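You operate a simulated robot arm through the tools that you are given. There is no shell and no other tool. Be economical: measure what you need, move in short steps, check, and stop when the job is done.

You are at the controls of a simulated two-armed robot. One attempt, no reset.

TASK
Hold the nozzle block, pull the brown insert and fit the white one.
Fine: brown insert in the grey stand, white one pushed home, then the block on the grey mat; drop nothing on the floor. Set down upright: nozzle block.
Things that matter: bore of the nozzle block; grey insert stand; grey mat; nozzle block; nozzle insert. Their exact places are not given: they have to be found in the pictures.

Only the result counts: the job must be done as asked and must still hold three seconds after the hand-in. Knocking over, shifting, dropping, spilling or breaking anything else fails it.

THE ROBOT
Two 7-joint arms with two-finger parallel grippers on one trunk, on a base that drives. Base frame: it is fixed to the floor where the robot stands at the start and does not move with it; the origin is under the middle of the robot, x ahead of it, y to its left, z up; the surface under the hand at the start is at about z = 0.86. Lengths are in m, angles in degrees, forces in N, time in s.
The left shoulder is at the start at [0.07, 0.134, 1.226], the right one opposite. With the tool pointing down near the work surface each hand reaches from about 0.1 to 0.64 m from the robot's upright axis, wherever it stands, measured 20 degrees to its own side. Places, roughly: bore of the nozzle block [0.5, 0.2, 1]; grey insert stand [0.5, 0, 0.9]; grey mat [0.3, 0.3, 0.9]; nozzle block (5x5x11 cm) [0.5, 0.2, 0.9]. Payload 1.57 kg a hand.
The TCP of each hand is the grasp point between the finger pads, 0.03 m short of the fingertips. In the tool frame z runs along the fingers and y along their closing line. The gripper opens to 0.08 m. The fingers are 0.017 m wide and 0.012 m thick; the gripper's body (0.04 by 0.082 m) begins 0.08 m behind the TCP.
Orientation is told as [roll, pitch, yaw] about the base's x, y, z axes, in that order, counted from this pose: with the fingers straight down and closing along the base's y, the tool's x points along the base's -x, its y along +y and its z along -z.

THE INTERFACE
- The arms move only by the tool nudge_tool. It takes "left_moves", "right_moves" or both (then of equal length, played together; a hand with none holds still); each is a list of rows, each an object (a shift or turn left out is 0, a gripper value left out holds the last) with "linear": the shift along the tool's x, y, z in units of 25 mm (1.0 is 25 mm), a list of three; "rot": the turn, a rotation vector about the tool's x, y, z in units of 5 degrees (1.0 is 5 degrees), a list of three; "grip": the finger opening in m, from 0 to 0.08. In form: [{"linear": [tx, ty, tz], "rot": [wx, wy, wz], "grip": grip}, ...]. A call has 1 to 12 rows; each row shifts and turns the commanded pose from where the row before left it, along the tool's axes as they then stand. A call with a number of a shift or a turn outside -1 to 1 is refused whole. Rows are played at 5 a second. More than 0.05 m and 8.6 degrees between two rows, or a gripper value outside its range, and nothing of the call is played. Where a pose cannot be reached the arm comes as near as it can. A force on the tool above 50 N (or 10 N above the force at the start of the call, whichever is more), or a blocked arm, ends the call early, and 0.2 s more pass. The fingers move at their own pace (about 0.153 m/s each) and stop on an object; they squeeze with about 36 N. The grip force told is the motor's: it shows also when the fingers shut on nothing. Time passes only in rows, and 0.2 s behind the last, so rows that do not move let the fingers close. The reply holds the time, the measured pose of the TCP, the force on the tool along the base axes, the opening and the grip force, in the units named above and with some noise, with the torque about the TCP (base axes, N m) and any sound that the robot's microphone picked up, and new pictures: "pictures" is both (left out), scene, wrist or none (wrist: the cameras of the hands that moved).
- Cameras (640 x 400 px; columns grow to the right, rows downward): "scene" is now at [0.1228, 0.0109, 1.4505]; the picture's right is [0.01, -1.00, 0.00], its down [-0.70, -0.00, -0.71] and it looks along [0.71, 0.00, -0.70] (base axes); focal length 225 px, centre (320, 200). "left" rides on the left gripper at [0.072, 0.007, -0.122] in its tool frame; the picture's right is [-0.09, 1.00, 0.00], its down [-0.84, -0.08, -0.54] and it looks along [-0.54, -0.05, 0.84] (tool axes); focal length 238 px, centre (320, 200). "right" rides on the right gripper at [0.072, -0.007, -0.122] in its tool frame; the picture's right is [0.09, 1.00, 0.00], its down [-0.84, 0.08, -0.54] and it looks along [-0.54, 0.05, 0.84] (tool axes); focal length 238 px, centre (320, 200).
- lift_body(by): slides the trunk up (or, below 0, down) by that many m; the arms and the scene camera ride with it, the base frame stays. It gives what a move gives, with no picture.
- steer(legs): drives the robot by 1 to 6 legs, each [ahead, left, turn to the left] in m, m and degrees, along the robot's own axes; the way and the turn of a leg run together, so that a leg with both is an arc; at most 1.5 m and 180 degrees a leg. The arms and the cameras ride along, it lands a little off, and it stops where it bumps. It gives what a move gives, and a new picture of the scene camera.
- turn_head(pan, tilt): turns the head with the scene camera to pan (to the left, within 86 degrees either way) and tilt (down, from -29 to 69), counted from straight ahead of the robot. It gives what a move gives, and a new picture of the scene camera.
- measure_at(camera, pixels): for up to 12 pixels [column, row] of the newest picture of that camera ("zoom" is the newest enlarged one), the place [x, y, z] in the base frame of the surface seen there, good to about 0.002 m, but the place of the scene camera against the robot may be out by one fixed shift of up to 0.025 m in any direction. The clock stands still meanwhile.
- enlarge(camera, box): a new picture of the part [left, top, right, bottom] of that camera's present view, enlarged. The clock stands still meanwhile.
- job_done(): hands the job in; it is judged then, once.

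Keep the steps short. Do not move on a guess: measure, check each grasp and each placing, and mend mistakes. In all there are 80 turns and 260 pictures (those below and enlarged ones count). Leave the grippers open and the arms clear of the work at the hand-in unless told otherwise, and finish with a single line.

The tools are called after "Emit:" as a command line: name --argument value ..., lists and objects as JSON in quotes. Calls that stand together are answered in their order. nudge_tool: Moves the arms, as the interface text tells. Its arguments: {"type":"object","properties":{"left_moves":{"type":"array","items":{"type":"object","properties":{"linear":{"type":"array","items":{"type":"number"}},"rot":{"type":"array","items":{"type":"number"}},"grip":{"type":"number"}}}},"right_moves":{"type":"array","items":{"type":"object","properties":{"linear":{"type":"array","items":{"type":"number"}},"rot":{"type":"array","items":{"type":"number"}},"grip":{"type":"number"}}}},"pictures":{"type":"string","enum":["both","scene","wrist","none"]}},"required":[]} The other tools are called the same way: lift_body (by) slides the trunk up or down; steer (legs) drives the base; turn_head (pan, tilt) turns the head that bears the scene camera; measure_at (camera, pixels) gives the place of the surface under pixels of a picture; enlarge (camera, box) takes an enlarged picture of a part of a camera's view; job_done () hands the job in.

At the start:

```text
t: 0.0
left_tool_pos: [0.4043, 0.1959, 1.2707]
left_tcp_rot: [0.0, 0.0, 0.1]
left_contact_force: [0.4, 0.3, -0.3]
left_moment: [0.01, 0.0, 0.0]
left_finger_gap: 0.0803
left_gripper_force: 0.0
right_tool_pos: [0.2399, -0.1219, 1.2496]
right_tcp_rot: [0.1, 0.1, 0.1]
right_contact_force: [0.3, 0.5, 0.2]
right_moment: [0.02, 0.01, 0.04]
right_finger_gap: 0.0797
right_gripper_force: 0.0
trunk travel left (down, up): [-0.8, 0.14]
robot x, y, heading: [0.0018, -0.0019, 0.2]
head pan, tilt: [0.3, 44.4]
```

scene: 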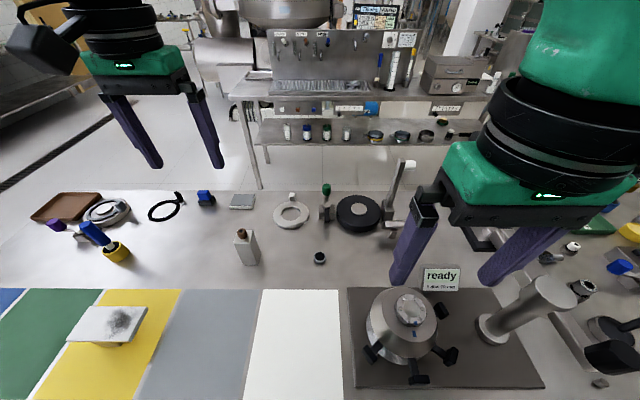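
right: 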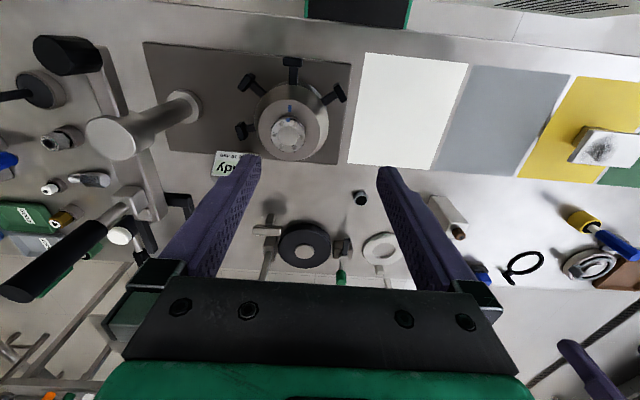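
left: 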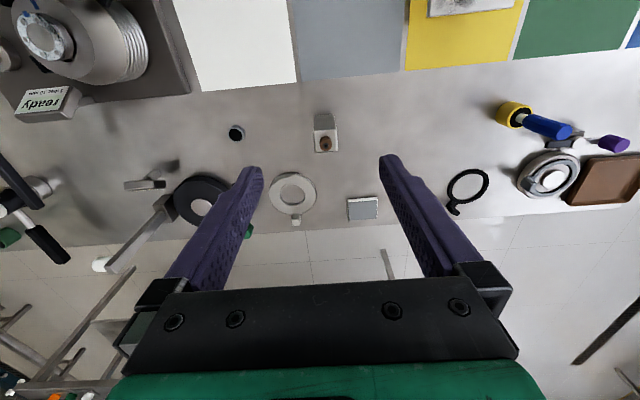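

I see the nozzle block near scene (246,248) with the brown insert on top, and a small dark thing at (319,258). I'll enlarge both first.

Emit:
enlarge --camera "scene" --box '[200, 170, 360, 270]'

Emit:
enlarge --camera "left" --box '[200, 90, 360, 190]'

Emit:
measure_at --camera "scene" --pixels '[[241, 232], [246, 245], [250, 263], [319, 254], [319, 262], [291, 212], [242, 202], [215, 330], [292, 197], [170, 300], [260, 295], [325, 187]]'

Emit:
measure_at --camera "left" --pixels '[[326, 143], [326, 122], [237, 133], [330, 152], [316, 116], [337, 116], [293, 190], [363, 209], [305, 5], [400, 70], [300, 80], [403, 30]]'

```text
4.00 times, centred on (280, 220) of scene
```

zoom: 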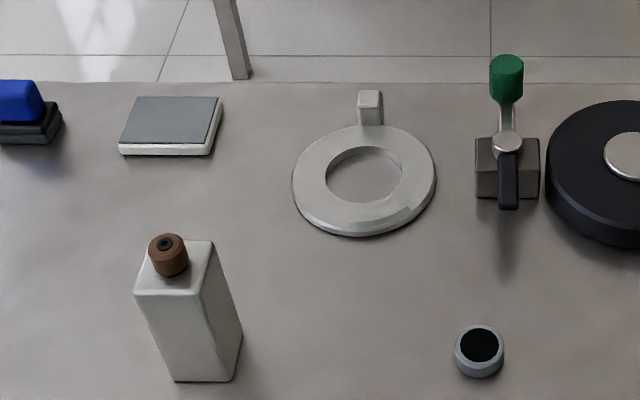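

```text
4.00 times, centred on (280, 140) of left
```

zoom: 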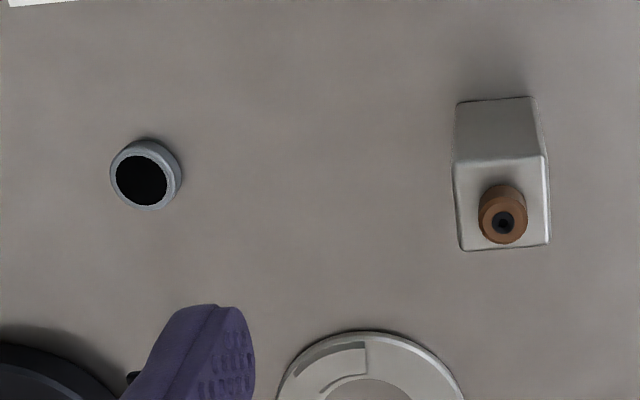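

```text
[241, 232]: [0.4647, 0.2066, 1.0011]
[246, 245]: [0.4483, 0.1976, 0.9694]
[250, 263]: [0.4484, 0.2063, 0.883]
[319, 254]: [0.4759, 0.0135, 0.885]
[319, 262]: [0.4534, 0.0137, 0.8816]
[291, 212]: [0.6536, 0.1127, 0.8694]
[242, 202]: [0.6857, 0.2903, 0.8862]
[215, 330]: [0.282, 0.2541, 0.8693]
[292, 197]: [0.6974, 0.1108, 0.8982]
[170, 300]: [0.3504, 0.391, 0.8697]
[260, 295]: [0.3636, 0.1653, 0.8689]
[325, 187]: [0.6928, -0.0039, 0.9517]
```

```text
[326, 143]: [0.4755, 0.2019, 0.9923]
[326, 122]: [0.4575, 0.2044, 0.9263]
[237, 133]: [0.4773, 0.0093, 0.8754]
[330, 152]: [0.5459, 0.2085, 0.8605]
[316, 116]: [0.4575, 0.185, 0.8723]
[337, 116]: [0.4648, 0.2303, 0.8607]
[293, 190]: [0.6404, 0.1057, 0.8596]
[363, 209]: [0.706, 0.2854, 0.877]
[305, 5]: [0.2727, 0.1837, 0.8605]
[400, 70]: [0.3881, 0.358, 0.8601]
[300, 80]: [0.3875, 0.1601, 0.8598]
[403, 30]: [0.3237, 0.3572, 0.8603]
```

Brown insert is in the block; the stand is the grey ring near (0.475,0.01). The white insert isn't identified yet; I'll look at the candidates on the right side.

Emit:
enlarge --camera "right" --box '[0, 100, 200, 260]'

Emit:
enlarge --camera "scene" --box '[500, 200, 640, 310]'

Emit:
enlarge --camera "scene" --box '[20, 170, 220, 290]'

Emit:
turn_head --pan -45 --tilt 50

```text
2.50 times, centred on (100, 180) of right
```

zoom: 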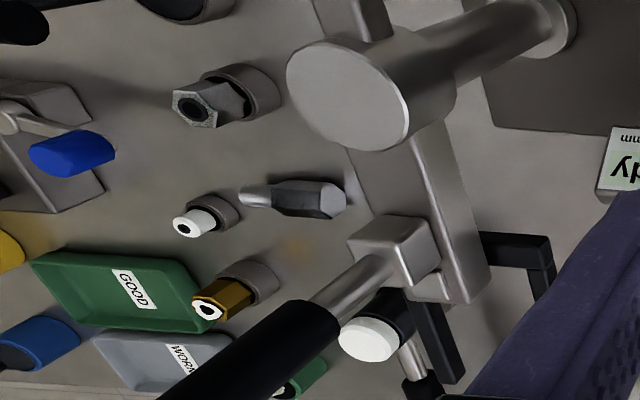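

```text
3.64 times, centred on (570, 255) of scene
```

zoom: 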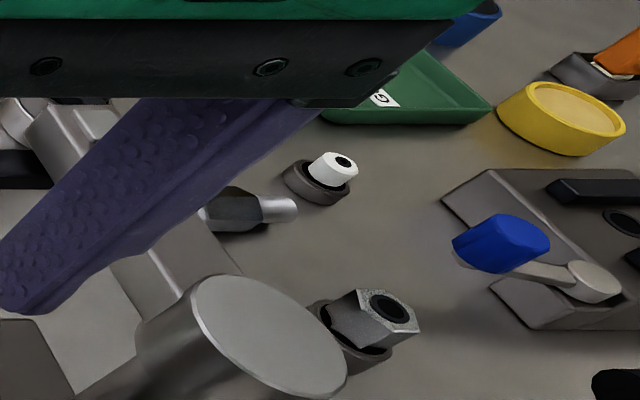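

```text
3.20 times, centred on (120, 230) of scene
```

zoom: 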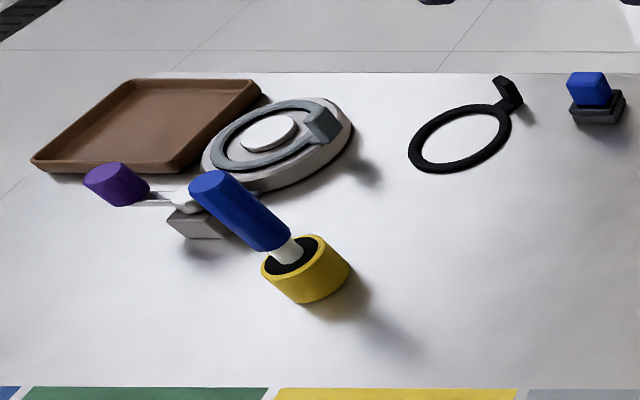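

```text
t: 1.1
left_tool_pos: [0.4049, 0.196, 1.271]
left_tcp_rot: [0.0, 0.0, 0.1]
left_contact_force: [-0.2, 0.1, 0.0]
left_moment: [-0.01, -0.03, -0.02]
left_finger_gap: 0.0799
left_gripper_force: 0.2
right_tool_pos: [0.2416, -0.1212, 1.2492]
right_tcp_rot: [0.0, 0.1, 0.0]
right_contact_force: [0.4, 0.5, -0.1]
right_moment: [-0.01, 0.02, -0.01]
right_finger_gap: 0.0798
right_gripper_force: 0.0
trunk travel left (down, up): [-0.8, 0.14]
robot x, y, heading: [0.003, 0.0027, -0.2]
head pan, tilt: [-45.0, 50.0]
```

scene: 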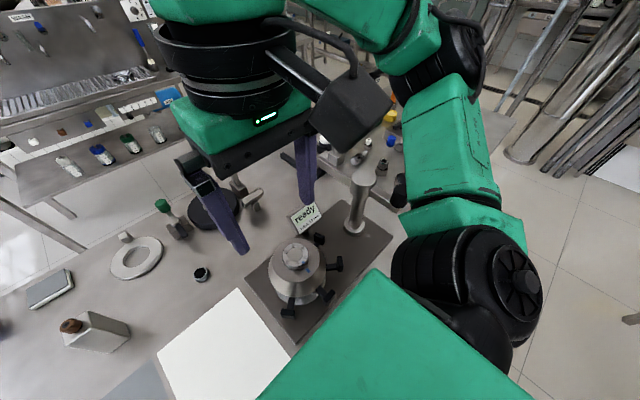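

The white insert sits in a holder at right-cam (50,188). I'll measure it along with its neighbours.

Emit:
measure_at --camera "right" --pixels '[[49, 187], [54, 185], [58, 183], [46, 189], [76, 180], [88, 180], [120, 150], [65, 205], [55, 142], [70, 218], [125, 210], [130, 140]]'

Emit:
enlarge --camera "right" --box '[20, 160, 100, 210]'

Emit:
turn_head --pan 0 --tilt 45

```text
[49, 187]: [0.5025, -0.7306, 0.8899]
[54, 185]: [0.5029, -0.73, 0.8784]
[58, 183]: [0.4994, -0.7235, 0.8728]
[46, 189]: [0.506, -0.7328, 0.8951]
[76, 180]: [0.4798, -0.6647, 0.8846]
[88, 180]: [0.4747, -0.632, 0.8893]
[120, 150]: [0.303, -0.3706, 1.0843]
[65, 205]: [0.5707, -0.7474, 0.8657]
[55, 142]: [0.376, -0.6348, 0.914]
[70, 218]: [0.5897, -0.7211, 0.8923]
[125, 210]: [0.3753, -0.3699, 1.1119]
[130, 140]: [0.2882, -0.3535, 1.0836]
```

```text
8.00 times, centred on (60, 185) of right
```

zoom: 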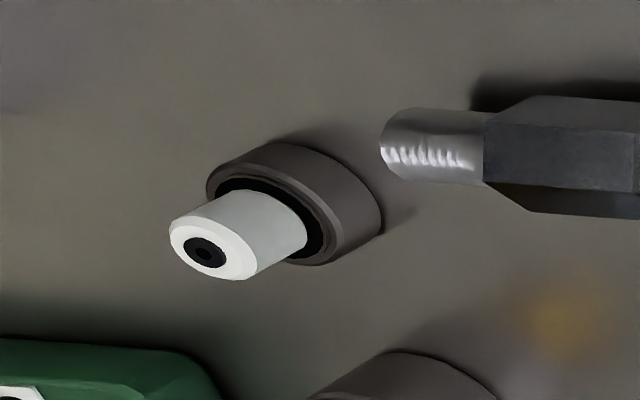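

```text
t: 2.2
left_tool_pos: [0.4051, 0.1962, 1.2704]
left_tcp_rot: [0.0, 0.1, 0.2]
left_contact_force: [-0.5, -0.7, 0.0]
left_moment: [-0.01, 0.01, 0.01]
left_finger_gap: 0.08
left_gripper_force: 0.1
right_tool_pos: [0.2408, -0.123, 1.2496]
right_tcp_rot: [0.0, 0.1, -0.1]
right_contact_force: [0.3, 0.0, 0.2]
right_moment: [-0.03, -0.03, 0.03]
right_finger_gap: 0.0802
right_gripper_force: 0.0
trunk travel left (down, up): [-0.8, 0.14]
robot x, y, heading: [0.0008, -0.0019, 0.1]
head pan, tilt: [0.0, 45.0]
```

scene: 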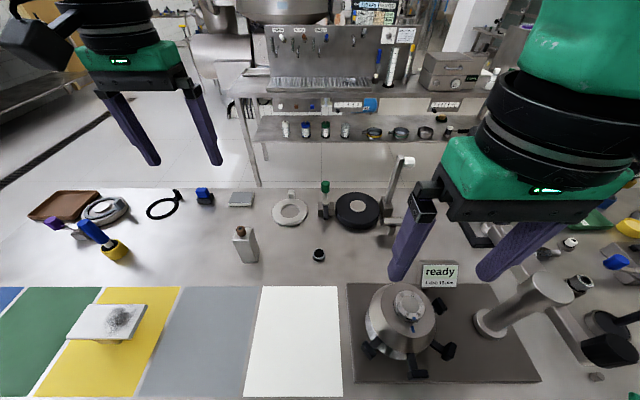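

White insert is about (0.505,−0.733), so I'll need to drive for it later. Now I check obstacles to the left of the block and detail sizes.

Emit:
measure_at --camera "left" --pixels '[[512, 113], [500, 105], [535, 122], [565, 132], [615, 143], [550, 175], [470, 190], [430, 5], [325, 148], [326, 138], [322, 145], [330, 145]]'

Emit:
measure_at --camera "scene" --pixels '[[406, 162], [385, 230], [440, 265], [408, 300], [400, 200], [120, 315], [90, 228], [330, 215], [190, 288], [165, 290], [238, 395], [140, 395]]'

Emit:
enlarge --camera "left" --box '[306, 110, 346, 160]'

```text
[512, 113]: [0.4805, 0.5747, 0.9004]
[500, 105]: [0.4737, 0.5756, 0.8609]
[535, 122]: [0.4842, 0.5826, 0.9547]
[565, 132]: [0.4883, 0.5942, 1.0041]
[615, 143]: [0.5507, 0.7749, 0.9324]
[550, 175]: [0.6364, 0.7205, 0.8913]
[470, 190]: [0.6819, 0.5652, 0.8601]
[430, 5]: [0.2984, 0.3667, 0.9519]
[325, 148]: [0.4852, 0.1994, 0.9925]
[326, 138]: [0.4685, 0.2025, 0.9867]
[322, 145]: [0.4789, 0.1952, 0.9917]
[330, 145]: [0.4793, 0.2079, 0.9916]
```

```text
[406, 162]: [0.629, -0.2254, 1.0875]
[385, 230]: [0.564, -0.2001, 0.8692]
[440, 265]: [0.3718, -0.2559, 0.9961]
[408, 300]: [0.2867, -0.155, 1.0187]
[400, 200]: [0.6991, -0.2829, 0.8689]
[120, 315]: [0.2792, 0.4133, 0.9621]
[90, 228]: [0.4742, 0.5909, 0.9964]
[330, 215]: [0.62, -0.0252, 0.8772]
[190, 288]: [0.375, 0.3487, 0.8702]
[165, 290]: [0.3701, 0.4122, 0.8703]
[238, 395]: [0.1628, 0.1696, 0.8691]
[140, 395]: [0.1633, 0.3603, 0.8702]
```

```text
8.00 times, centred on (326, 135) of left
```

zoom: 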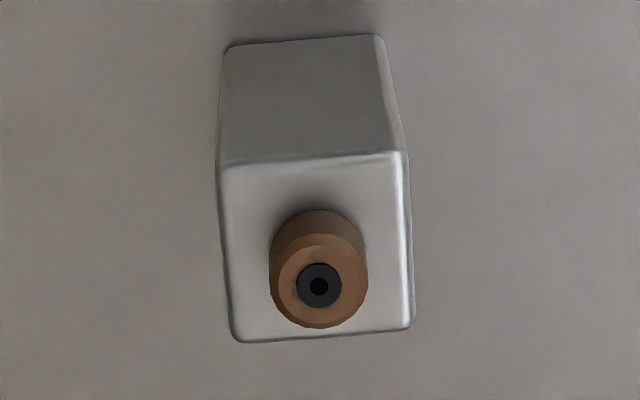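

Block top corners and insert in the zoom; I'll measure those for exact position and yaw, then begin yawing the left hand by −90° in free air so that it can grip the block from the left side.

Emit:
measure_at --camera "zoom" --pixels '[[230, 172], [400, 158], [408, 318], [240, 333], [318, 286], [285, 290], [350, 286], [320, 320], [225, 60], [380, 45], [318, 225], [255, 250]]'

Emit:
nudge_tool --left_moves '[{"rot": [0, 0, -1]}, {"rot": [0, 0, -1]}, {"rot": [0, 0, -1]}, {"rot": [0, 0, -1]}, {"rot": [0, 0, -1]}, {"rot": [0, 0, -1]}, {"rot": [0, 0, -1]}, {"rot": [0, 0, -1]}, {"rot": [0, 0, -1]}, {"rot": [0, 0, -1]}, {"rot": [0, 0, -1]}, {"rot": [0, 0, -1]}]' --pictures "none"

```text
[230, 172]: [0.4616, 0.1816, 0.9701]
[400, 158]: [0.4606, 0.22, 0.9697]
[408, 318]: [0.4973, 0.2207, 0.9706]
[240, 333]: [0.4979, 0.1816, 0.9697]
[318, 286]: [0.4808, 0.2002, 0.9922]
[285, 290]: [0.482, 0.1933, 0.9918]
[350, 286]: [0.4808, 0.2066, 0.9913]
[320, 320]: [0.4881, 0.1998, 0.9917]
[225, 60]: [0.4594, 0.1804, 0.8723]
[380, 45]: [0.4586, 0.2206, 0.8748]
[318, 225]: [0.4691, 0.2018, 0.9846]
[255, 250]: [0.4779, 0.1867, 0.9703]
```

```text
t: 4.8
left_tool_pos: [0.4036, 0.1959, 1.2702]
left_tcp_rot: [0.0, 0.0, 60.2]
left_contact_force: [0.6, -0.1, 0.8]
left_moment: [0.03, 0.01, -0.01]
left_finger_gap: 0.0798
left_gripper_force: 0.0
right_tool_pos: [0.2409, -0.1218, 1.2503]
right_tcp_rot: [-0.1, 0.0, -0.1]
right_contact_force: [-0.3, -0.4, -0.6]
right_moment: [-0.02, 0.01, 0.0]
right_finger_gap: 0.08
right_gripper_force: 0.0
trunk travel left (down, up): [-0.8, 0.14]
robot x, y, heading: [-0.0008, -0.0011, -0.0]
head pan, tilt: [0.0, 45.0]
```

Block is axis-aligned: centre (0.480, 0.201), top 0.970; insert top 0.992. Yaw works; finishing the yaw and beginning the tilt.

Emit:
nudge_tool --left_moves '[{"rot": [0, 0, -1]}, {"rot": [0, 0, -1]}, {"rot": [0, 0, -1]}, {"rot": [0, 0, -1]}, {"rot": [0, 0, -1]}, {"rot": [0, 0, -1], "linear": [-1, 0, 0]}, {"linear": [-1, -1, 0]}, {"linear": [-1, -1, 0]}, {"linear": [-1, -1, 0]}, {"linear": [-1, 0, 0]}, {"linear": [-1, 0, 0]}]' --pictures "none"

Emit:
nudge_tool --left_moves '[{"rot": [0, 1, 0]}, {"rot": [0, 1, 0]}, {"rot": [0, 1, 0]}, {"rot": [0, 1, 0]}, {"rot": [0, 1, 0]}, {"rot": [0, 1, 0]}, {"rot": [0, 1, 0]}, {"rot": [0, 1, 0]}, {"rot": [0, 1, 0]}, {"rot": [0, 1, 0]}, {"rot": [0, 1, 0]}, {"rot": [0, 1, 0]}]'

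```text
t: 7.2
left_tool_pos: [0.4813, 0.3486, 1.2692]
left_tcp_rot: [0.0, 0.0, 90.1]
left_contact_force: [0.0, -0.8, -0.4]
left_moment: [0.0, -0.02, -0.03]
left_finger_gap: 0.0798
left_gripper_force: 0.0
right_tool_pos: [0.241, -0.1205, 1.2499]
right_tcp_rot: [-0.2, 0.0, 0.0]
right_contact_force: [0.9, 0.5, -0.7]
right_moment: [0.04, 0.0, 0.01]
right_finger_gap: 0.08
right_gripper_force: 0.1
trunk travel left (down, up): [-0.8, 0.14]
robot x, y, heading: [-0.0012, -0.0015, -0.0]
head pan, tilt: [0.0, 45.0]
```

```text
t: 9.8
left_tool_pos: [0.4579, 0.3424, 1.2757]
left_tcp_rot: [0.0, 60.1, 90.1]
left_contact_force: [0.1, 0.3, -0.4]
left_moment: [-0.02, 0.04, -0.01]
left_finger_gap: 0.08
left_gripper_force: 0.1
left hand out of reach, approached as far as the arm can: row 9, 10, 11
right_tool_pos: [0.2405, -0.1218, 1.2495]
right_tcp_rot: [0.1, 0.1, 0.0]
right_contact_force: [-0.2, 0.2, 0.5]
right_moment: [0.0, -0.03, -0.01]
right_finger_gap: 0.0799
right_gripper_force: 0.1
trunk travel left (down, up): [-0.8, 0.14]
robot x, y, heading: [0.0001, 0.0004, -0.0]
head pan, tilt: [0.0, 45.0]
```

scene: 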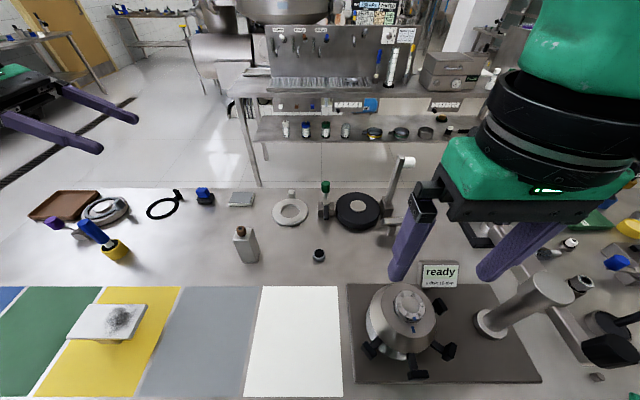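
left: 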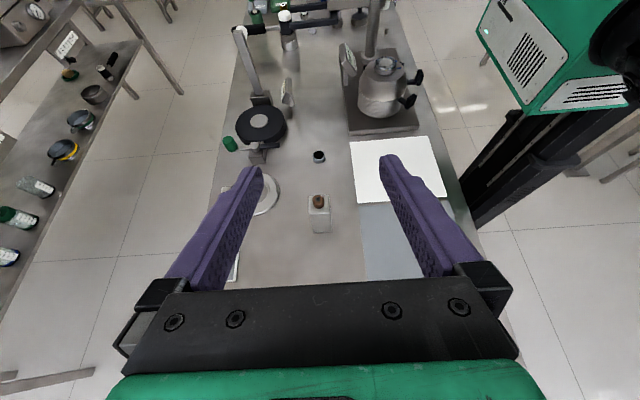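

The pose is at the edge of reach at this height, so I'll lower the trunk 0.12 (right fingertips stay above the cone device, top about 1.01).

Emit:
lift_body --by -0.12

Emit:
nudge_tool --left_moves '[{"linear": [0, 0, 0]}, {"linear": [-0.866, 0, 0.5]}, {"linear": [-0.866, 0, 0.5]}, {"linear": [-0.866, 0, 0.5]}, {"linear": [-0.866, 0, 0.5]}, {"linear": [0, 0, 0]}]'

```text
t: 11.3
left_tool_pos: [0.4576, 0.341, 1.1556]
left_tcp_rot: [-0.2, 60.0, 90.1]
left_contact_force: [0.5, 0.3, -0.7]
left_moment: [-0.05, 0.03, -0.01]
left_finger_gap: 0.0801
left_gripper_force: 0.0
right_tool_pos: [0.2391, -0.1229, 1.1292]
right_tcp_rot: [0.0, 0.0, 0.0]
right_contact_force: [-1.0, -0.7, 0.3]
right_moment: [0.02, 0.02, 0.01]
right_finger_gap: 0.0801
right_gripper_force: 0.1
trunk travel left (down, up): [-0.68, 0.26]
robot x, y, heading: [-0.0012, 0.0009, 0.2]
head pan, tilt: [0.0, 45.0]
```

```text
t: 12.8
left_tool_pos: [0.4577, 0.3407, 1.0552]
left_tcp_rot: [-0.2, 60.0, 90.0]
left_contact_force: [-0.6, 0.8, 0.1]
left_moment: [-0.02, 0.03, -0.03]
left_finger_gap: 0.0801
left_gripper_force: 0.0
right_tool_pos: [0.2414, -0.1225, 1.1286]
right_tcp_rot: [0.1, 0.0, 0.1]
right_contact_force: [0.8, -0.7, -0.1]
right_moment: [0.01, -0.01, 0.0]
right_finger_gap: 0.0798
right_gripper_force: 0.0
trunk travel left (down, up): [-0.68, 0.26]
robot x, y, heading: [0.002, 0.0009, 0.2]
head pan, tilt: [0.0, 45.0]
```

scene: 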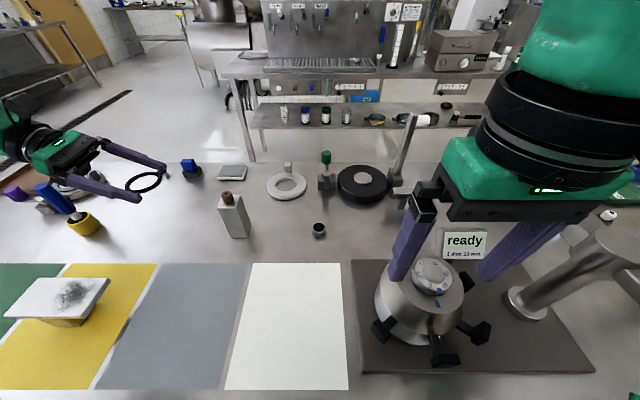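
left: 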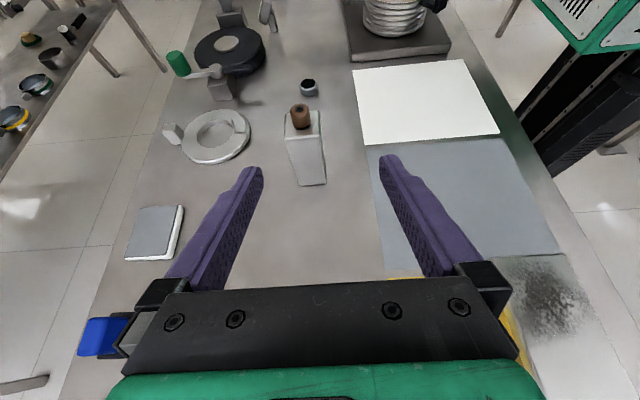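

Left hand is level and clear. Moving it to the pre-grasp point (0.480, 0.31, 0.985).

Emit:
nudge_tool --left_moves '[{"linear": [0, -0.89, 0.44]}, {"linear": [-0.6, 0, 0.7]}, {"linear": [-0.6, 0, 0.7]}, {"linear": [-0.62, 0, 0.6]}, {"linear": [0, 0, 0]}]'

```text
t: 13.9
left_tool_pos: [0.4787, 0.3118, 0.9858]
left_tcp_rot: [-0.3, 59.8, 89.9]
left_contact_force: [0.1, 0.4, -1.0]
left_moment: [0.02, 0.01, 0.0]
left_finger_gap: 0.08
left_gripper_force: 0.1
left hand out of reach, approached as far as the arm can: row 4
right_tool_pos: [0.2397, -0.1217, 1.1309]
right_tcp_rot: [0.0, 0.0, 0.0]
right_contact_force: [0.0, -0.5, -0.1]
right_moment: [0.0, 0.02, 0.03]
right_finger_gap: 0.0801
right_gripper_force: 0.0
trunk travel left (down, up): [-0.68, 0.26]
robot x, y, heading: [-0.0009, 0.0023, -0.0]
head pan, tilt: [0.0, 45.0]
```

scene: 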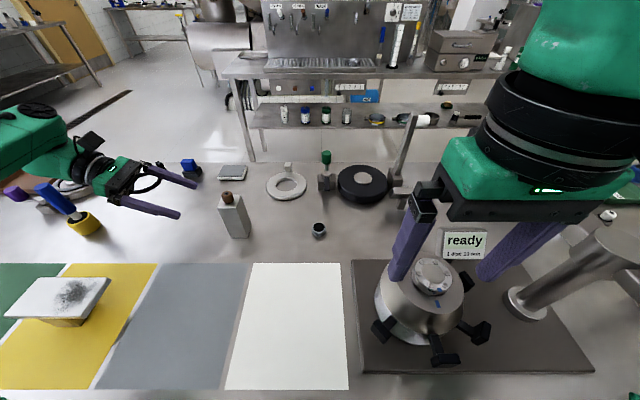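
left: 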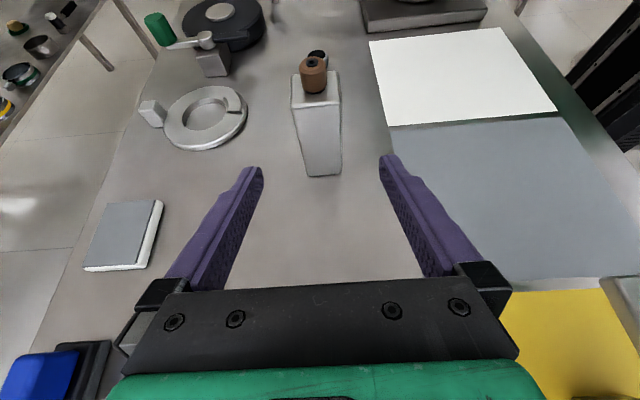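

Block is centred between the fingers. Advancing 0.12 along the tool axis, gripper open.

Emit:
nudge_tool --left_moves '[{"linear": [0, 0, 1]}, {"linear": [0, 0, 1]}, {"linear": [0, 0, 1]}, {"linear": [0, 0, 1]}, {"linear": [0, 0, 0.85]}, {"linear": [0, 0, 0]}]'

```text
t: 15.3
left_tool_pos: [0.4704, 0.204, 0.9316]
left_tcp_rot: [-0.4, 59.8, 90.1]
left_contact_force: [-0.9, 0.8, -1.0]
left_moment: [0.05, 0.01, 0.01]
left_finger_gap: 0.0799
left_gripper_force: 0.1
left hand out of reach, approached as far as the arm can: row 4, 5
right_tool_pos: [0.2404, -0.122, 1.1297]
right_tcp_rot: [0.0, 0.0, -0.1]
right_contact_force: [-0.4, 0.0, 0.3]
right_moment: [0.02, 0.02, -0.02]
right_finger_gap: 0.0798
right_gripper_force: 0.0
trunk travel left (down, up): [-0.68, 0.26]
robot x, y, heading: [0.0012, -0.0026, 0.4]
head pan, tilt: [0.0, 45.0]
```

scene: 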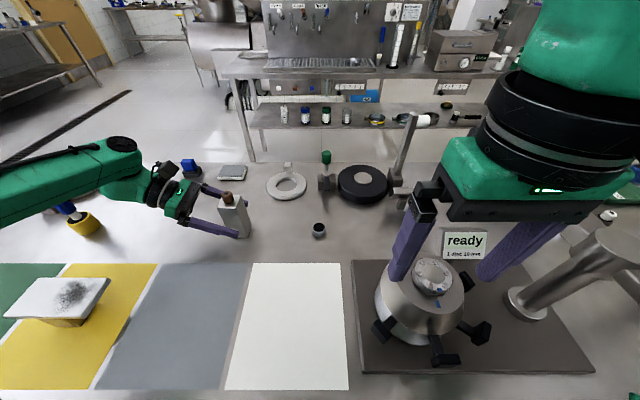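
left: 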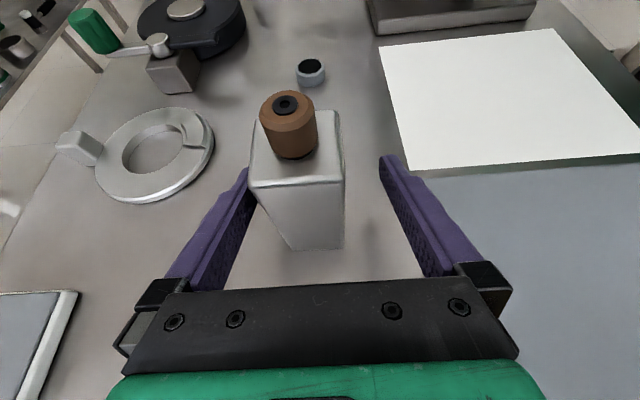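

Contact-free, but the reach limit left x at 0.470 instead of 0.480. I'll reduce the tilt to 45° about the TCP, which brings the wrist closer, and shift +x 1 cm before gripping.

Emit:
nudge_tool --left_moves '[{"rot": [0, -1, 0]}, {"rot": [0, -1, 0]}, {"rot": [0, -1, 0]}, {"linear": [0, -0.4, 0]}, {"linear": [0, 0, 0]}]'

```text
t: 16.6
left_tool_pos: [0.4821, 0.2046, 0.9295]
left_tcp_rot: [-0.1, 45.0, 90.0]
left_contact_force: [1.1, -1.1, -0.6]
left_moment: [0.0, 0.02, -0.02]
left_finger_gap: 0.08
left_gripper_force: 0.1
right_tool_pos: [0.2403, -0.1233, 1.1299]
right_tcp_rot: [0.1, -0.1, 0.1]
right_contact_force: [0.2, 0.2, -0.3]
right_moment: [0.03, -0.03, -0.02]
right_finger_gap: 0.0801
right_gripper_force: 0.1
trunk travel left (down, up): [-0.68, 0.26]
robot x, y, heading: [-0.0013, 0.0017, 0.0]
head pan, tilt: [0.0, 45.0]
```

scene: 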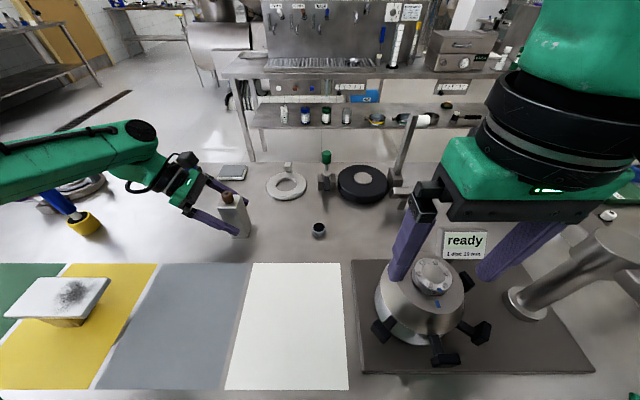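
left: 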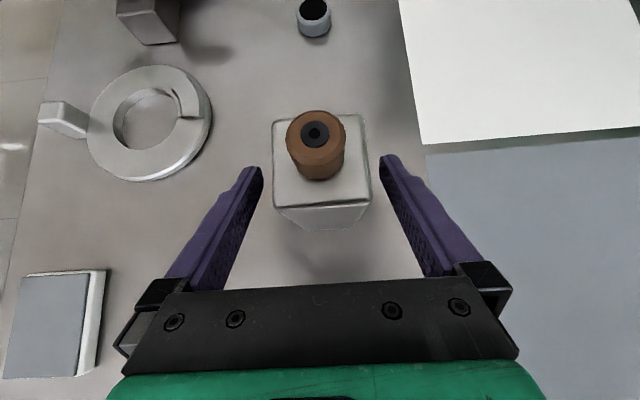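

Now centred. Closing the left gripper.

Emit:
nudge_tool --left_moves '[{"grip": 0.03}, {"grip": 0.03}, {"grip": 0.03}, {"grip": 0.03}]' --pictures "wrist"

```text
t: 17.6
left_tool_pos: [0.4817, 0.2043, 0.9304]
left_tcp_rot: [-0.1, 45.0, 90.0]
left_contact_force: [0.0, -1.0, 1.2]
left_moment: [-0.06, 0.08, 0.02]
left_finger_gap: 0.044
left_gripper_force: 35.6
right_tool_pos: [0.24, -0.1225, 1.1296]
right_tcp_rot: [-0.1, 0.0, 0.0]
right_contact_force: [0.3, 0.5, 0.1]
right_moment: [-0.01, -0.02, 0.0]
right_finger_gap: 0.0801
right_gripper_force: 0.0
trunk travel left (down, up): [-0.68, 0.26]
robot x, y, heading: [-0.0015, -0.003, 0.1]
head pan, tilt: [0.0, 45.0]
```

left: 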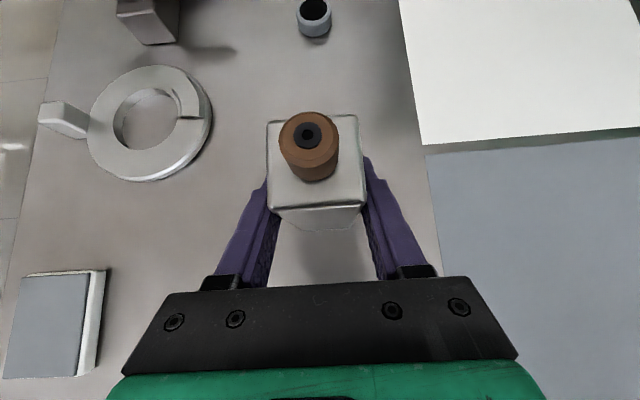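

Gripped (44 mm, 35 N). Lifting 2 cm and bringing the block to about (0.43, 0.125), within both arms' reach.

Emit:
nudge_tool --left_moves '[{"linear": [0.566, 0, -0.566]}, {"linear": [0.45, 0.7, 0.45]}, {"linear": [0.45, 0.7, 0.45]}, {"linear": [0.45, 0.7, 0.45]}, {"linear": [0.45, 0, 0.45]}, {"linear": [0.45, 0, 0.45]}, {"linear": [0, 0, 0]}]'

```text
t: 19.1
left_tool_pos: [0.4284, 0.1266, 0.9507]
left_tcp_rot: [-0.1, 45.0, 90.1]
left_contact_force: [-0.5, -0.6, -2.5]
left_moment: [-0.04, 0.04, 0.02]
left_finger_gap: 0.0437
left_gripper_force: 35.7
right_tool_pos: [0.2408, -0.1212, 1.1283]
right_tcp_rot: [0.0, 0.1, 0.0]
right_contact_force: [0.3, -0.5, -0.2]
right_moment: [0.01, 0.02, 0.0]
right_finger_gap: 0.0801
right_gripper_force: 0.1
trunk travel left (down, up): [-0.68, 0.26]
robot x, y, heading: [0.0019, 0.0002, 0.0]
head pan, tilt: [0.0, 45.0]
```

scene: 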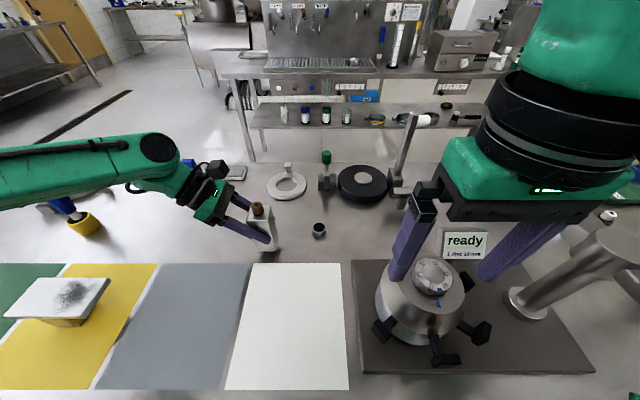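
left: 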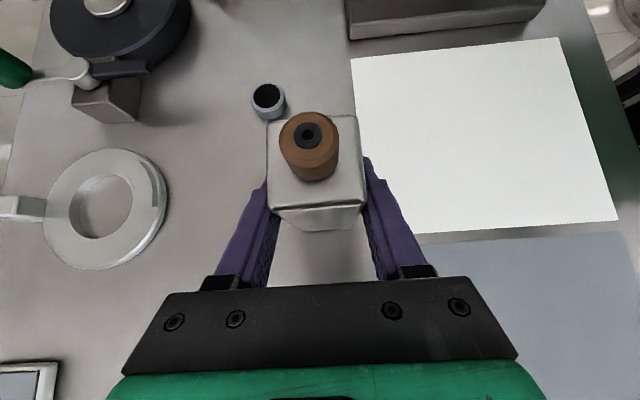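

Lowering to the table, release, re-tilt the hand to 65° so that the camera/body clears the space above, then grip again.

Emit:
nudge_tool --left_moves '[{"linear": [-0.28, 0, 0.28]}, {"linear": [-0.28, 0, 0.28]}, {"linear": [0, 0, 0]}, {"grip": 0.07}, {"grip": 0.07}]' --pictures "none"

Emit:
nudge_tool --left_moves '[{"rot": [0, 1, 0]}, {"rot": [0, 1, 0]}, {"rot": [0, 1, 0]}, {"rot": [0, 1, 0]}, {"linear": [0, 0, 0]}]'

```text
t: 20.4
left_tool_pos: [0.4288, 0.1261, 0.9311]
left_tcp_rot: [-0.1, 45.0, 90.1]
left_contact_force: [0.3, -0.1, -0.4]
left_moment: [0.0, -0.04, -0.01]
left_finger_gap: 0.0702
left_gripper_force: 0.1
right_tool_pos: [0.2423, -0.1205, 1.1294]
right_tcp_rot: [0.1, -0.1, 0.0]
right_contact_force: [-0.3, -0.3, 0.5]
right_moment: [0.0, -0.01, -0.01]
right_finger_gap: 0.0797
right_gripper_force: 0.0
trunk travel left (down, up): [-0.68, 0.26]
robot x, y, heading: [-0.0022, 0.003, 0.1]
head pan, tilt: [0.0, 45.0]
```

```text
t: 21.6
left_tool_pos: [0.428, 0.1273, 0.9313]
left_tcp_rot: [-0.3, 64.8, 89.9]
left_contact_force: [-0.2, -0.7, -0.1]
left_moment: [0.02, 0.0, -0.02]
left_finger_gap: 0.0699
left_gripper_force: 0.0
right_tool_pos: [0.2409, -0.1227, 1.1293]
right_tcp_rot: [0.1, 0.0, -0.1]
right_contact_force: [-0.3, -0.4, 0.1]
right_moment: [0.04, 0.0, -0.03]
right_finger_gap: 0.0799
right_gripper_force: 0.1
trunk travel left (down, up): [-0.68, 0.26]
robot x, y, heading: [-0.0046, -0.0021, -0.0]
head pan, tilt: [0.0, 45.0]
```

scene: 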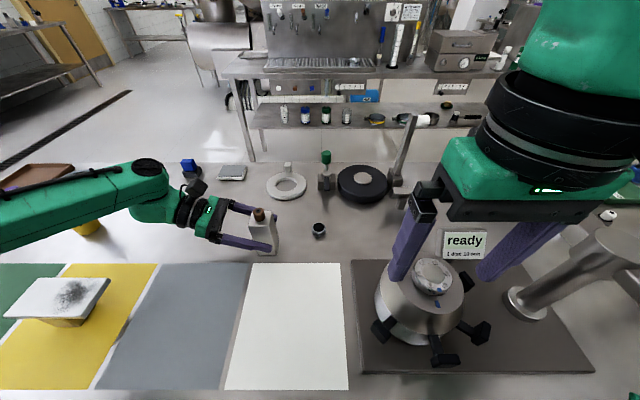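
left: 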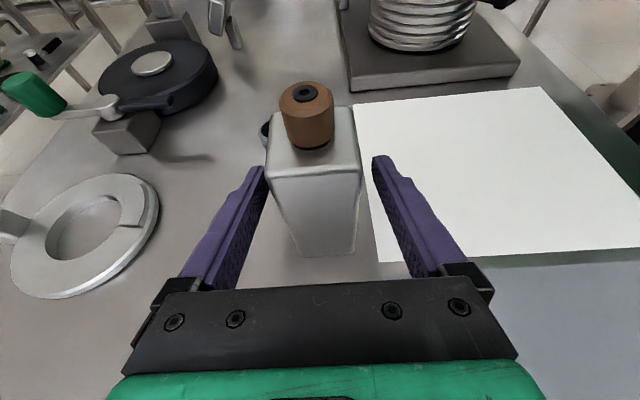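

Gripping the block again, and bringing the right hand near (0.428, 0.08, 1.13) with the start of its yaw to close along x.

Emit:
nudge_tool --left_moves '[{"grip": 0.03}, {"grip": 0.03}, {"grip": 0.03}, {"grip": 0.03}]' --pictures "wrist"

Emit:
nudge_tool --right_moves '[{"linear": [-0.94, 1, 0]}, {"linear": [-0.94, 1, 0]}, {"linear": [-0.94, 1, 0]}, {"linear": [-0.94, 1, 0]}, {"linear": [-0.94, 1, 0]}, {"linear": [-0.94, 1, 0]}, {"linear": [-0.94, 0.5, 0]}, {"linear": [-0.94, 0.5, 0]}, {"rot": [0, 0, -1]}, {"rot": [0, 0, -1]}, {"rot": [0, 0, -1]}, {"rot": [0, 0, -1]}]' --pictures "none"

Emit:
nudge_tool --right_moves '[{"rot": [0, 0, -1]}, {"rot": [0, 0, -1]}, {"rot": [0, 0, -1]}, {"rot": [0, 0, -1]}, {"rot": [0, 0, -1]}, {"rot": [0, 0, -1]}, {"rot": [0, 0, -1]}, {"rot": [0, 0, -1]}, {"rot": [0, 0, -1]}, {"rot": [0, 0, -1]}, {"rot": [0, 0, -1]}, {"rot": [0, 0, -1]}]' --pictures "both"

```text
t: 22.6
left_tool_pos: [0.4288, 0.1265, 0.9323]
left_tcp_rot: [-0.3, 64.9, 90.0]
left_contact_force: [0.6, -0.1, 1.4]
left_moment: [-0.07, 0.04, 0.0]
left_finger_gap: 0.0437
left_gripper_force: 35.8
right_tool_pos: [0.2408, -0.1228, 1.1306]
right_tcp_rot: [0.0, 0.0, 0.0]
right_contact_force: [-0.1, 0.3, 0.2]
right_moment: [0.0, 0.02, 0.01]
right_finger_gap: 0.0801
right_gripper_force: 0.2
trunk travel left (down, up): [-0.68, 0.26]
robot x, y, heading: [0.0046, -0.0011, -0.2]
head pan, tilt: [0.0, 45.0]
```

left: 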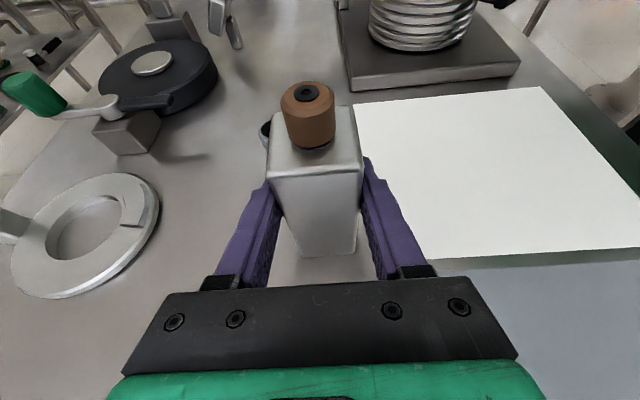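

```text
t: 25.1
left_tool_pos: [0.4288, 0.1264, 0.9305]
left_tcp_rot: [-0.3, 64.9, 89.9]
left_contact_force: [0.1, 0.7, 1.7]
left_moment: [0.02, 0.09, -0.01]
left_finger_gap: 0.0438
left_gripper_force: 36.4
right_tool_pos: [0.4283, 0.0527, 1.129]
right_tcp_rot: [0.0, 0.0, 20.2]
right_contact_force: [1.1, 0.3, 0.3]
right_moment: [0.0, 0.01, -0.03]
right_finger_gap: 0.0799
right_gripper_force: 0.0
trunk travel left (down, up): [-0.68, 0.26]
robot x, y, heading: [0.0017, 0.0048, 0.4]
head pan, tilt: [0.0, 45.0]
```

```text
t: 27.8
left_tool_pos: [0.4293, 0.1269, 0.9306]
left_tcp_rot: [-0.4, 64.8, 89.9]
left_contact_force: [0.7, 0.4, 2.9]
left_moment: [-0.01, 0.08, 0.03]
left_finger_gap: 0.0438
left_gripper_force: 36.0
right_tool_pos: [0.2939, 0.0536, 1.0852]
right_tcp_rot: [-0.1, 0.0, 79.9]
right_contact_force: [0.3, -0.6, 0.4]
right_moment: [0.0, -0.04, -0.03]
right_finger_gap: 0.0799
right_gripper_force: 0.1
right hand out of reach, approached as far as the arm can: row 6, 7, 8, 9, 10, 11, 12
trunk travel left (down, up): [-0.68, 0.26]
robot x, y, heading: [-0.004, 0.0002, 0.1]
head pan, tilt: [0.0, 45.0]
```

scene: 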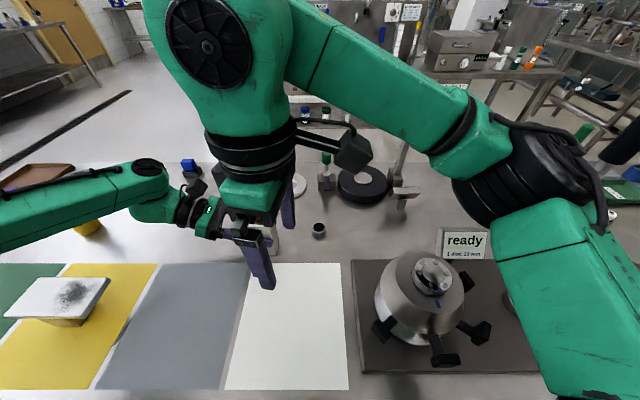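
right: 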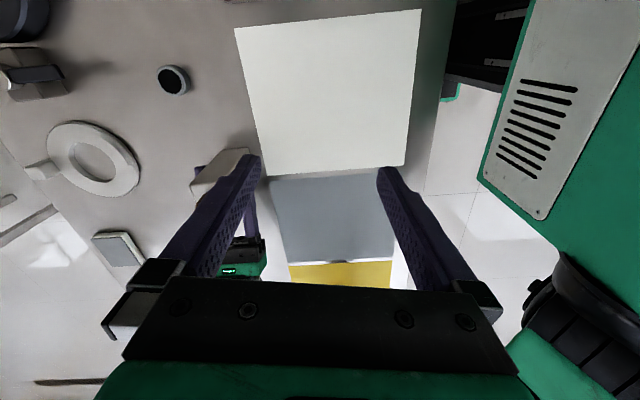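

Yaw past about +50° is beyond the right arm. I'll rotate it back to yaw 0 (closing along y), which still clears the left hand's camera.

Emit:
nudge_tool --right_moves '[{"rot": [0, 0, 1], "linear": [0, 0, -1]}, {"rot": [0, 0, 1], "linear": [0, 0, -0.8]}, {"rot": [0, 0, 1]}, {"rot": [0, 0, 1]}, {"rot": [0, 0, 1]}, {"rot": [0, 0, 1]}, {"rot": [0, 0, 1]}, {"rot": [0, 0, 1]}, {"rot": [0, 0, 1]}, {"rot": [0, 0, 1]}, {"rot": [0, 0, 1]}, {"rot": [0, 0, 1]}]' --pictures "none"

Emit:
nudge_tool --right_moves '[{"rot": [0, 0, 1]}, {"rot": [0, 0, 1]}, {"rot": [0, 0, 1]}, {"rot": [0, 0, 1]}, {"linear": [0, 0, 0]}]' --pictures "both"

```text
t: 30.4
left_tool_pos: [0.4282, 0.1269, 0.9319]
left_tcp_rot: [-0.2, 64.8, 90.0]
left_contact_force: [0.2, 1.0, 2.9]
left_moment: [-0.07, 0.11, 0.0]
left_finger_gap: 0.0434
left_gripper_force: 36.6
right_tool_pos: [0.2961, 0.0531, 1.1293]
right_tcp_rot: [0.1, 0.0, 19.8]
right_contact_force: [0.1, 0.2, -0.7]
right_moment: [0.04, -0.01, 0.0]
right_finger_gap: 0.08
right_gripper_force: 0.1
trunk travel left (down, up): [-0.68, 0.26]
robot x, y, heading: [0.0022, 0.0017, -0.1]
head pan, tilt: [0.0, 45.0]
```

```text
t: 31.6
left_tool_pos: [0.4291, 0.1265, 0.9321]
left_tcp_rot: [-0.3, 64.8, 90.0]
left_contact_force: [0.0, 0.2, 2.2]
left_moment: [-0.04, 0.07, -0.01]
left_finger_gap: 0.0435
left_gripper_force: 35.5
right_tool_pos: [0.2943, 0.0525, 1.131]
right_tcp_rot: [0.0, 0.0, 0.0]
right_contact_force: [0.0, -0.3, -0.7]
right_moment: [0.02, 0.0, -0.03]
right_finger_gap: 0.0799
right_gripper_force: 0.1
trunk travel left (down, up): [-0.68, 0.26]
robot x, y, heading: [0.0007, 0.0011, 0.2]
head pan, tilt: [0.0, 45.0]
```

scene: 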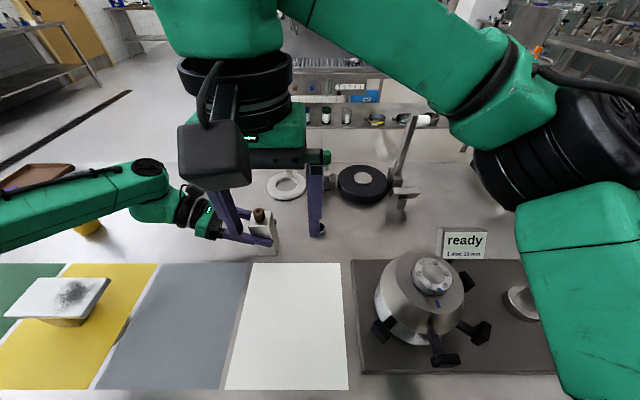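
right: 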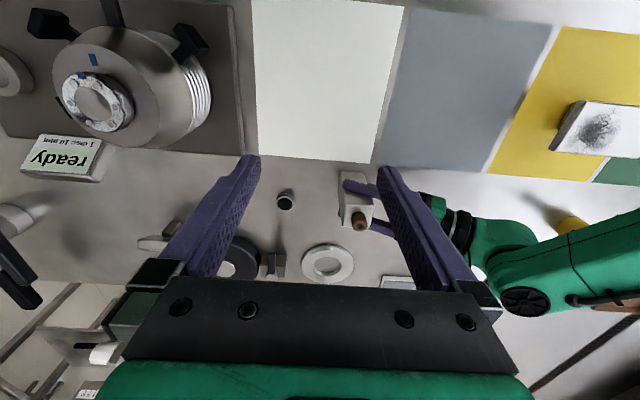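

Back at yaw 0. Measuring the insert top (≈(358,226)) and the stand (≈(285,200)) in the right camera.

Emit:
enlarge --camera "right" --box '[260, 160, 420, 260]'

Emit:
nudge_tool --right_moves '[{"linear": [-1, 0.7, 0]}, {"linear": [-1, 0.7, 0]}, {"linear": [-1, 0.7, 0]}, {"linear": [-1, 0.5, 0]}, {"linear": [0, 0, 0]}]' --pictures "wrist"

```text
4.00 times, centred on (340, 210) of right
```

zoom: 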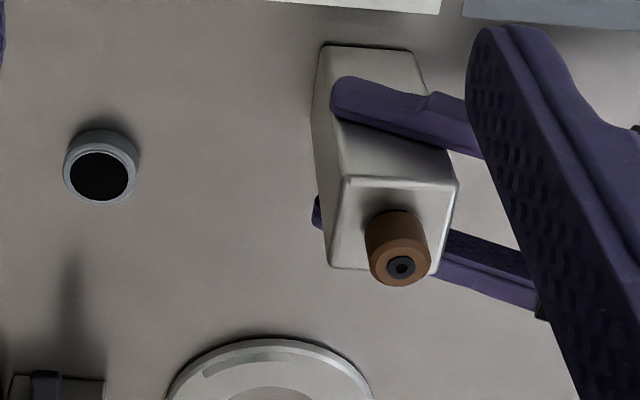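

```text
t: 32.8
left_tool_pos: [0.4281, 0.1269, 0.9315]
left_tcp_rot: [-0.4, 64.8, 89.9]
left_contact_force: [0.0, 1.2, 1.7]
left_moment: [-0.13, 0.18, 0.01]
left_finger_gap: 0.0437
left_gripper_force: 35.6
right_tool_pos: [0.3928, 0.117, 1.1293]
right_tcp_rot: [0.0, 0.0, 0.0]
right_contact_force: [0.4, 0.1, -0.6]
right_moment: [0.01, -0.03, -0.01]
right_finger_gap: 0.0801
right_gripper_force: 0.1
trunk travel left (down, up): [-0.68, 0.26]
robot x, y, heading: [-0.0007, 0.0011, -0.2]
head pan, tilt: [0.0, 45.0]
```

right: 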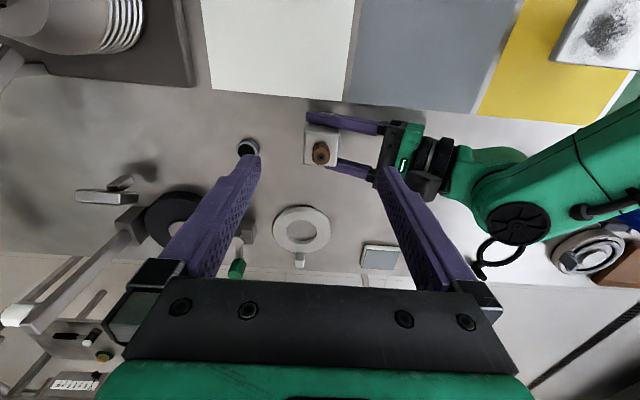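

Emit:
enlarge --camera "right" --box '[230, 125, 358, 205]'

Emit:
measure_at --camera "right" --pixels '[[321, 153], [322, 157], [318, 156], [326, 155], [321, 148], [309, 128], [337, 130], [336, 165], [306, 162], [246, 149], [249, 147], [241, 152]]'

```text
5.00 times, centred on (294, 165) of right
```

zoom: 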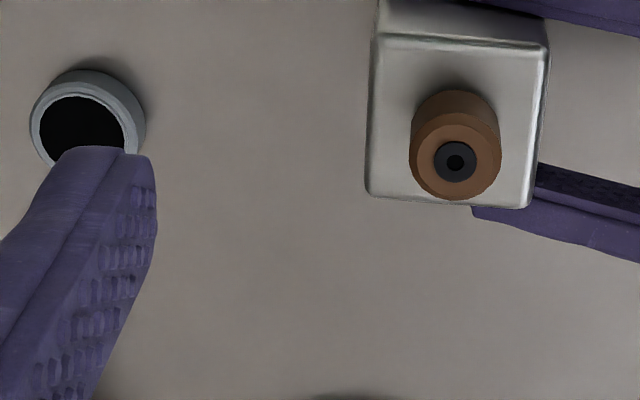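

```text
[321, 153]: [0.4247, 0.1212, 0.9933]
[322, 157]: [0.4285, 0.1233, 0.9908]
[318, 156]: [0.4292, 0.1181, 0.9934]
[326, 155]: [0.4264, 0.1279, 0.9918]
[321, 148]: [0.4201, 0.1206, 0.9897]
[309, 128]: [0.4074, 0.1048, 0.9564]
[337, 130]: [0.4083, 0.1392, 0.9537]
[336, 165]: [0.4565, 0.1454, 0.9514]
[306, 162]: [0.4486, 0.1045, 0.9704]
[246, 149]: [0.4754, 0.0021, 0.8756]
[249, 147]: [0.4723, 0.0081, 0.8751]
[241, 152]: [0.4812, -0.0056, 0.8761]
```

Insert axis is at (0.4285, 0.123), top 0.992. Positioning the right hand over it with a 45 mm opening, down to z≈1.03.

Emit:
nudge_tool --right_moves '[{"linear": [-0.72, 0.12, 0], "grip": 0.045}, {"linear": [-0.71, 0.11, 0]}, {"linear": [0, 0, 1]}, {"linear": [0, 0, 1]}, {"linear": [0, 0, 1]}, {"linear": [0, 0, 1]}, {"linear": [0, 0, 0]}]' --pictures "both"

Emit:
enlarge --camera "right" --box '[240, 120, 400, 220]'

```text
t: 34.4
left_tool_pos: [0.4283, 0.1267, 0.931]
left_tcp_rot: [-0.3, 64.8, 89.8]
left_contact_force: [0.3, 0.0, 2.5]
left_moment: [-0.05, 0.1, 0.0]
left_finger_gap: 0.0438
left_gripper_force: 36.2
right_tool_pos: [0.4297, 0.1211, 1.0297]
right_tcp_rot: [0.0, 0.1, 0.1]
right_contact_force: [0.6, -0.6, 0.7]
right_moment: [-0.01, 0.01, -0.03]
right_finger_gap: 0.0449
right_gripper_force: 0.1
trunk travel left (down, up): [-0.68, 0.26]
robot x, y, heading: [-0.0025, 0.002, -0.2]
head pan, tilt: [0.0, 45.0]
```

scene: 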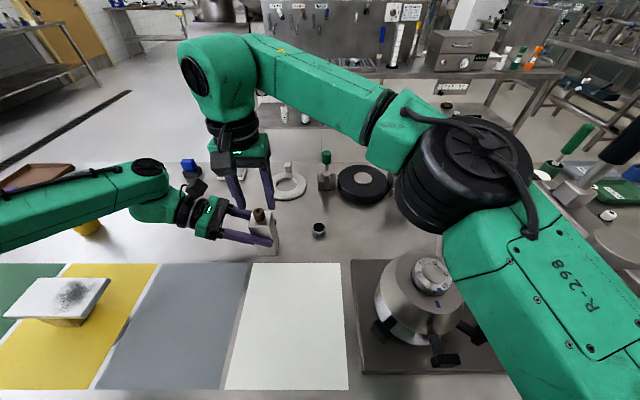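
right: 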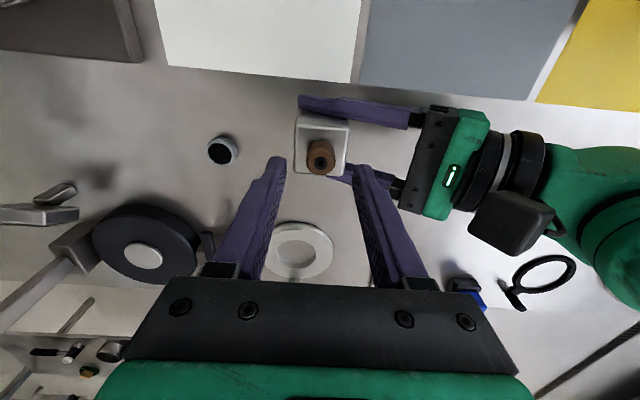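

```text
4.00 times, centred on (320, 170) of right
```

zoom: 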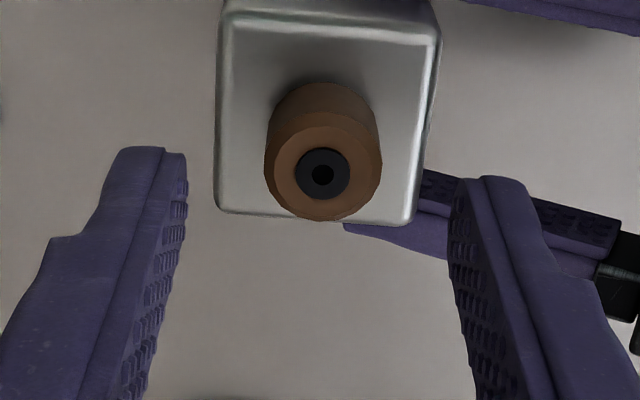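

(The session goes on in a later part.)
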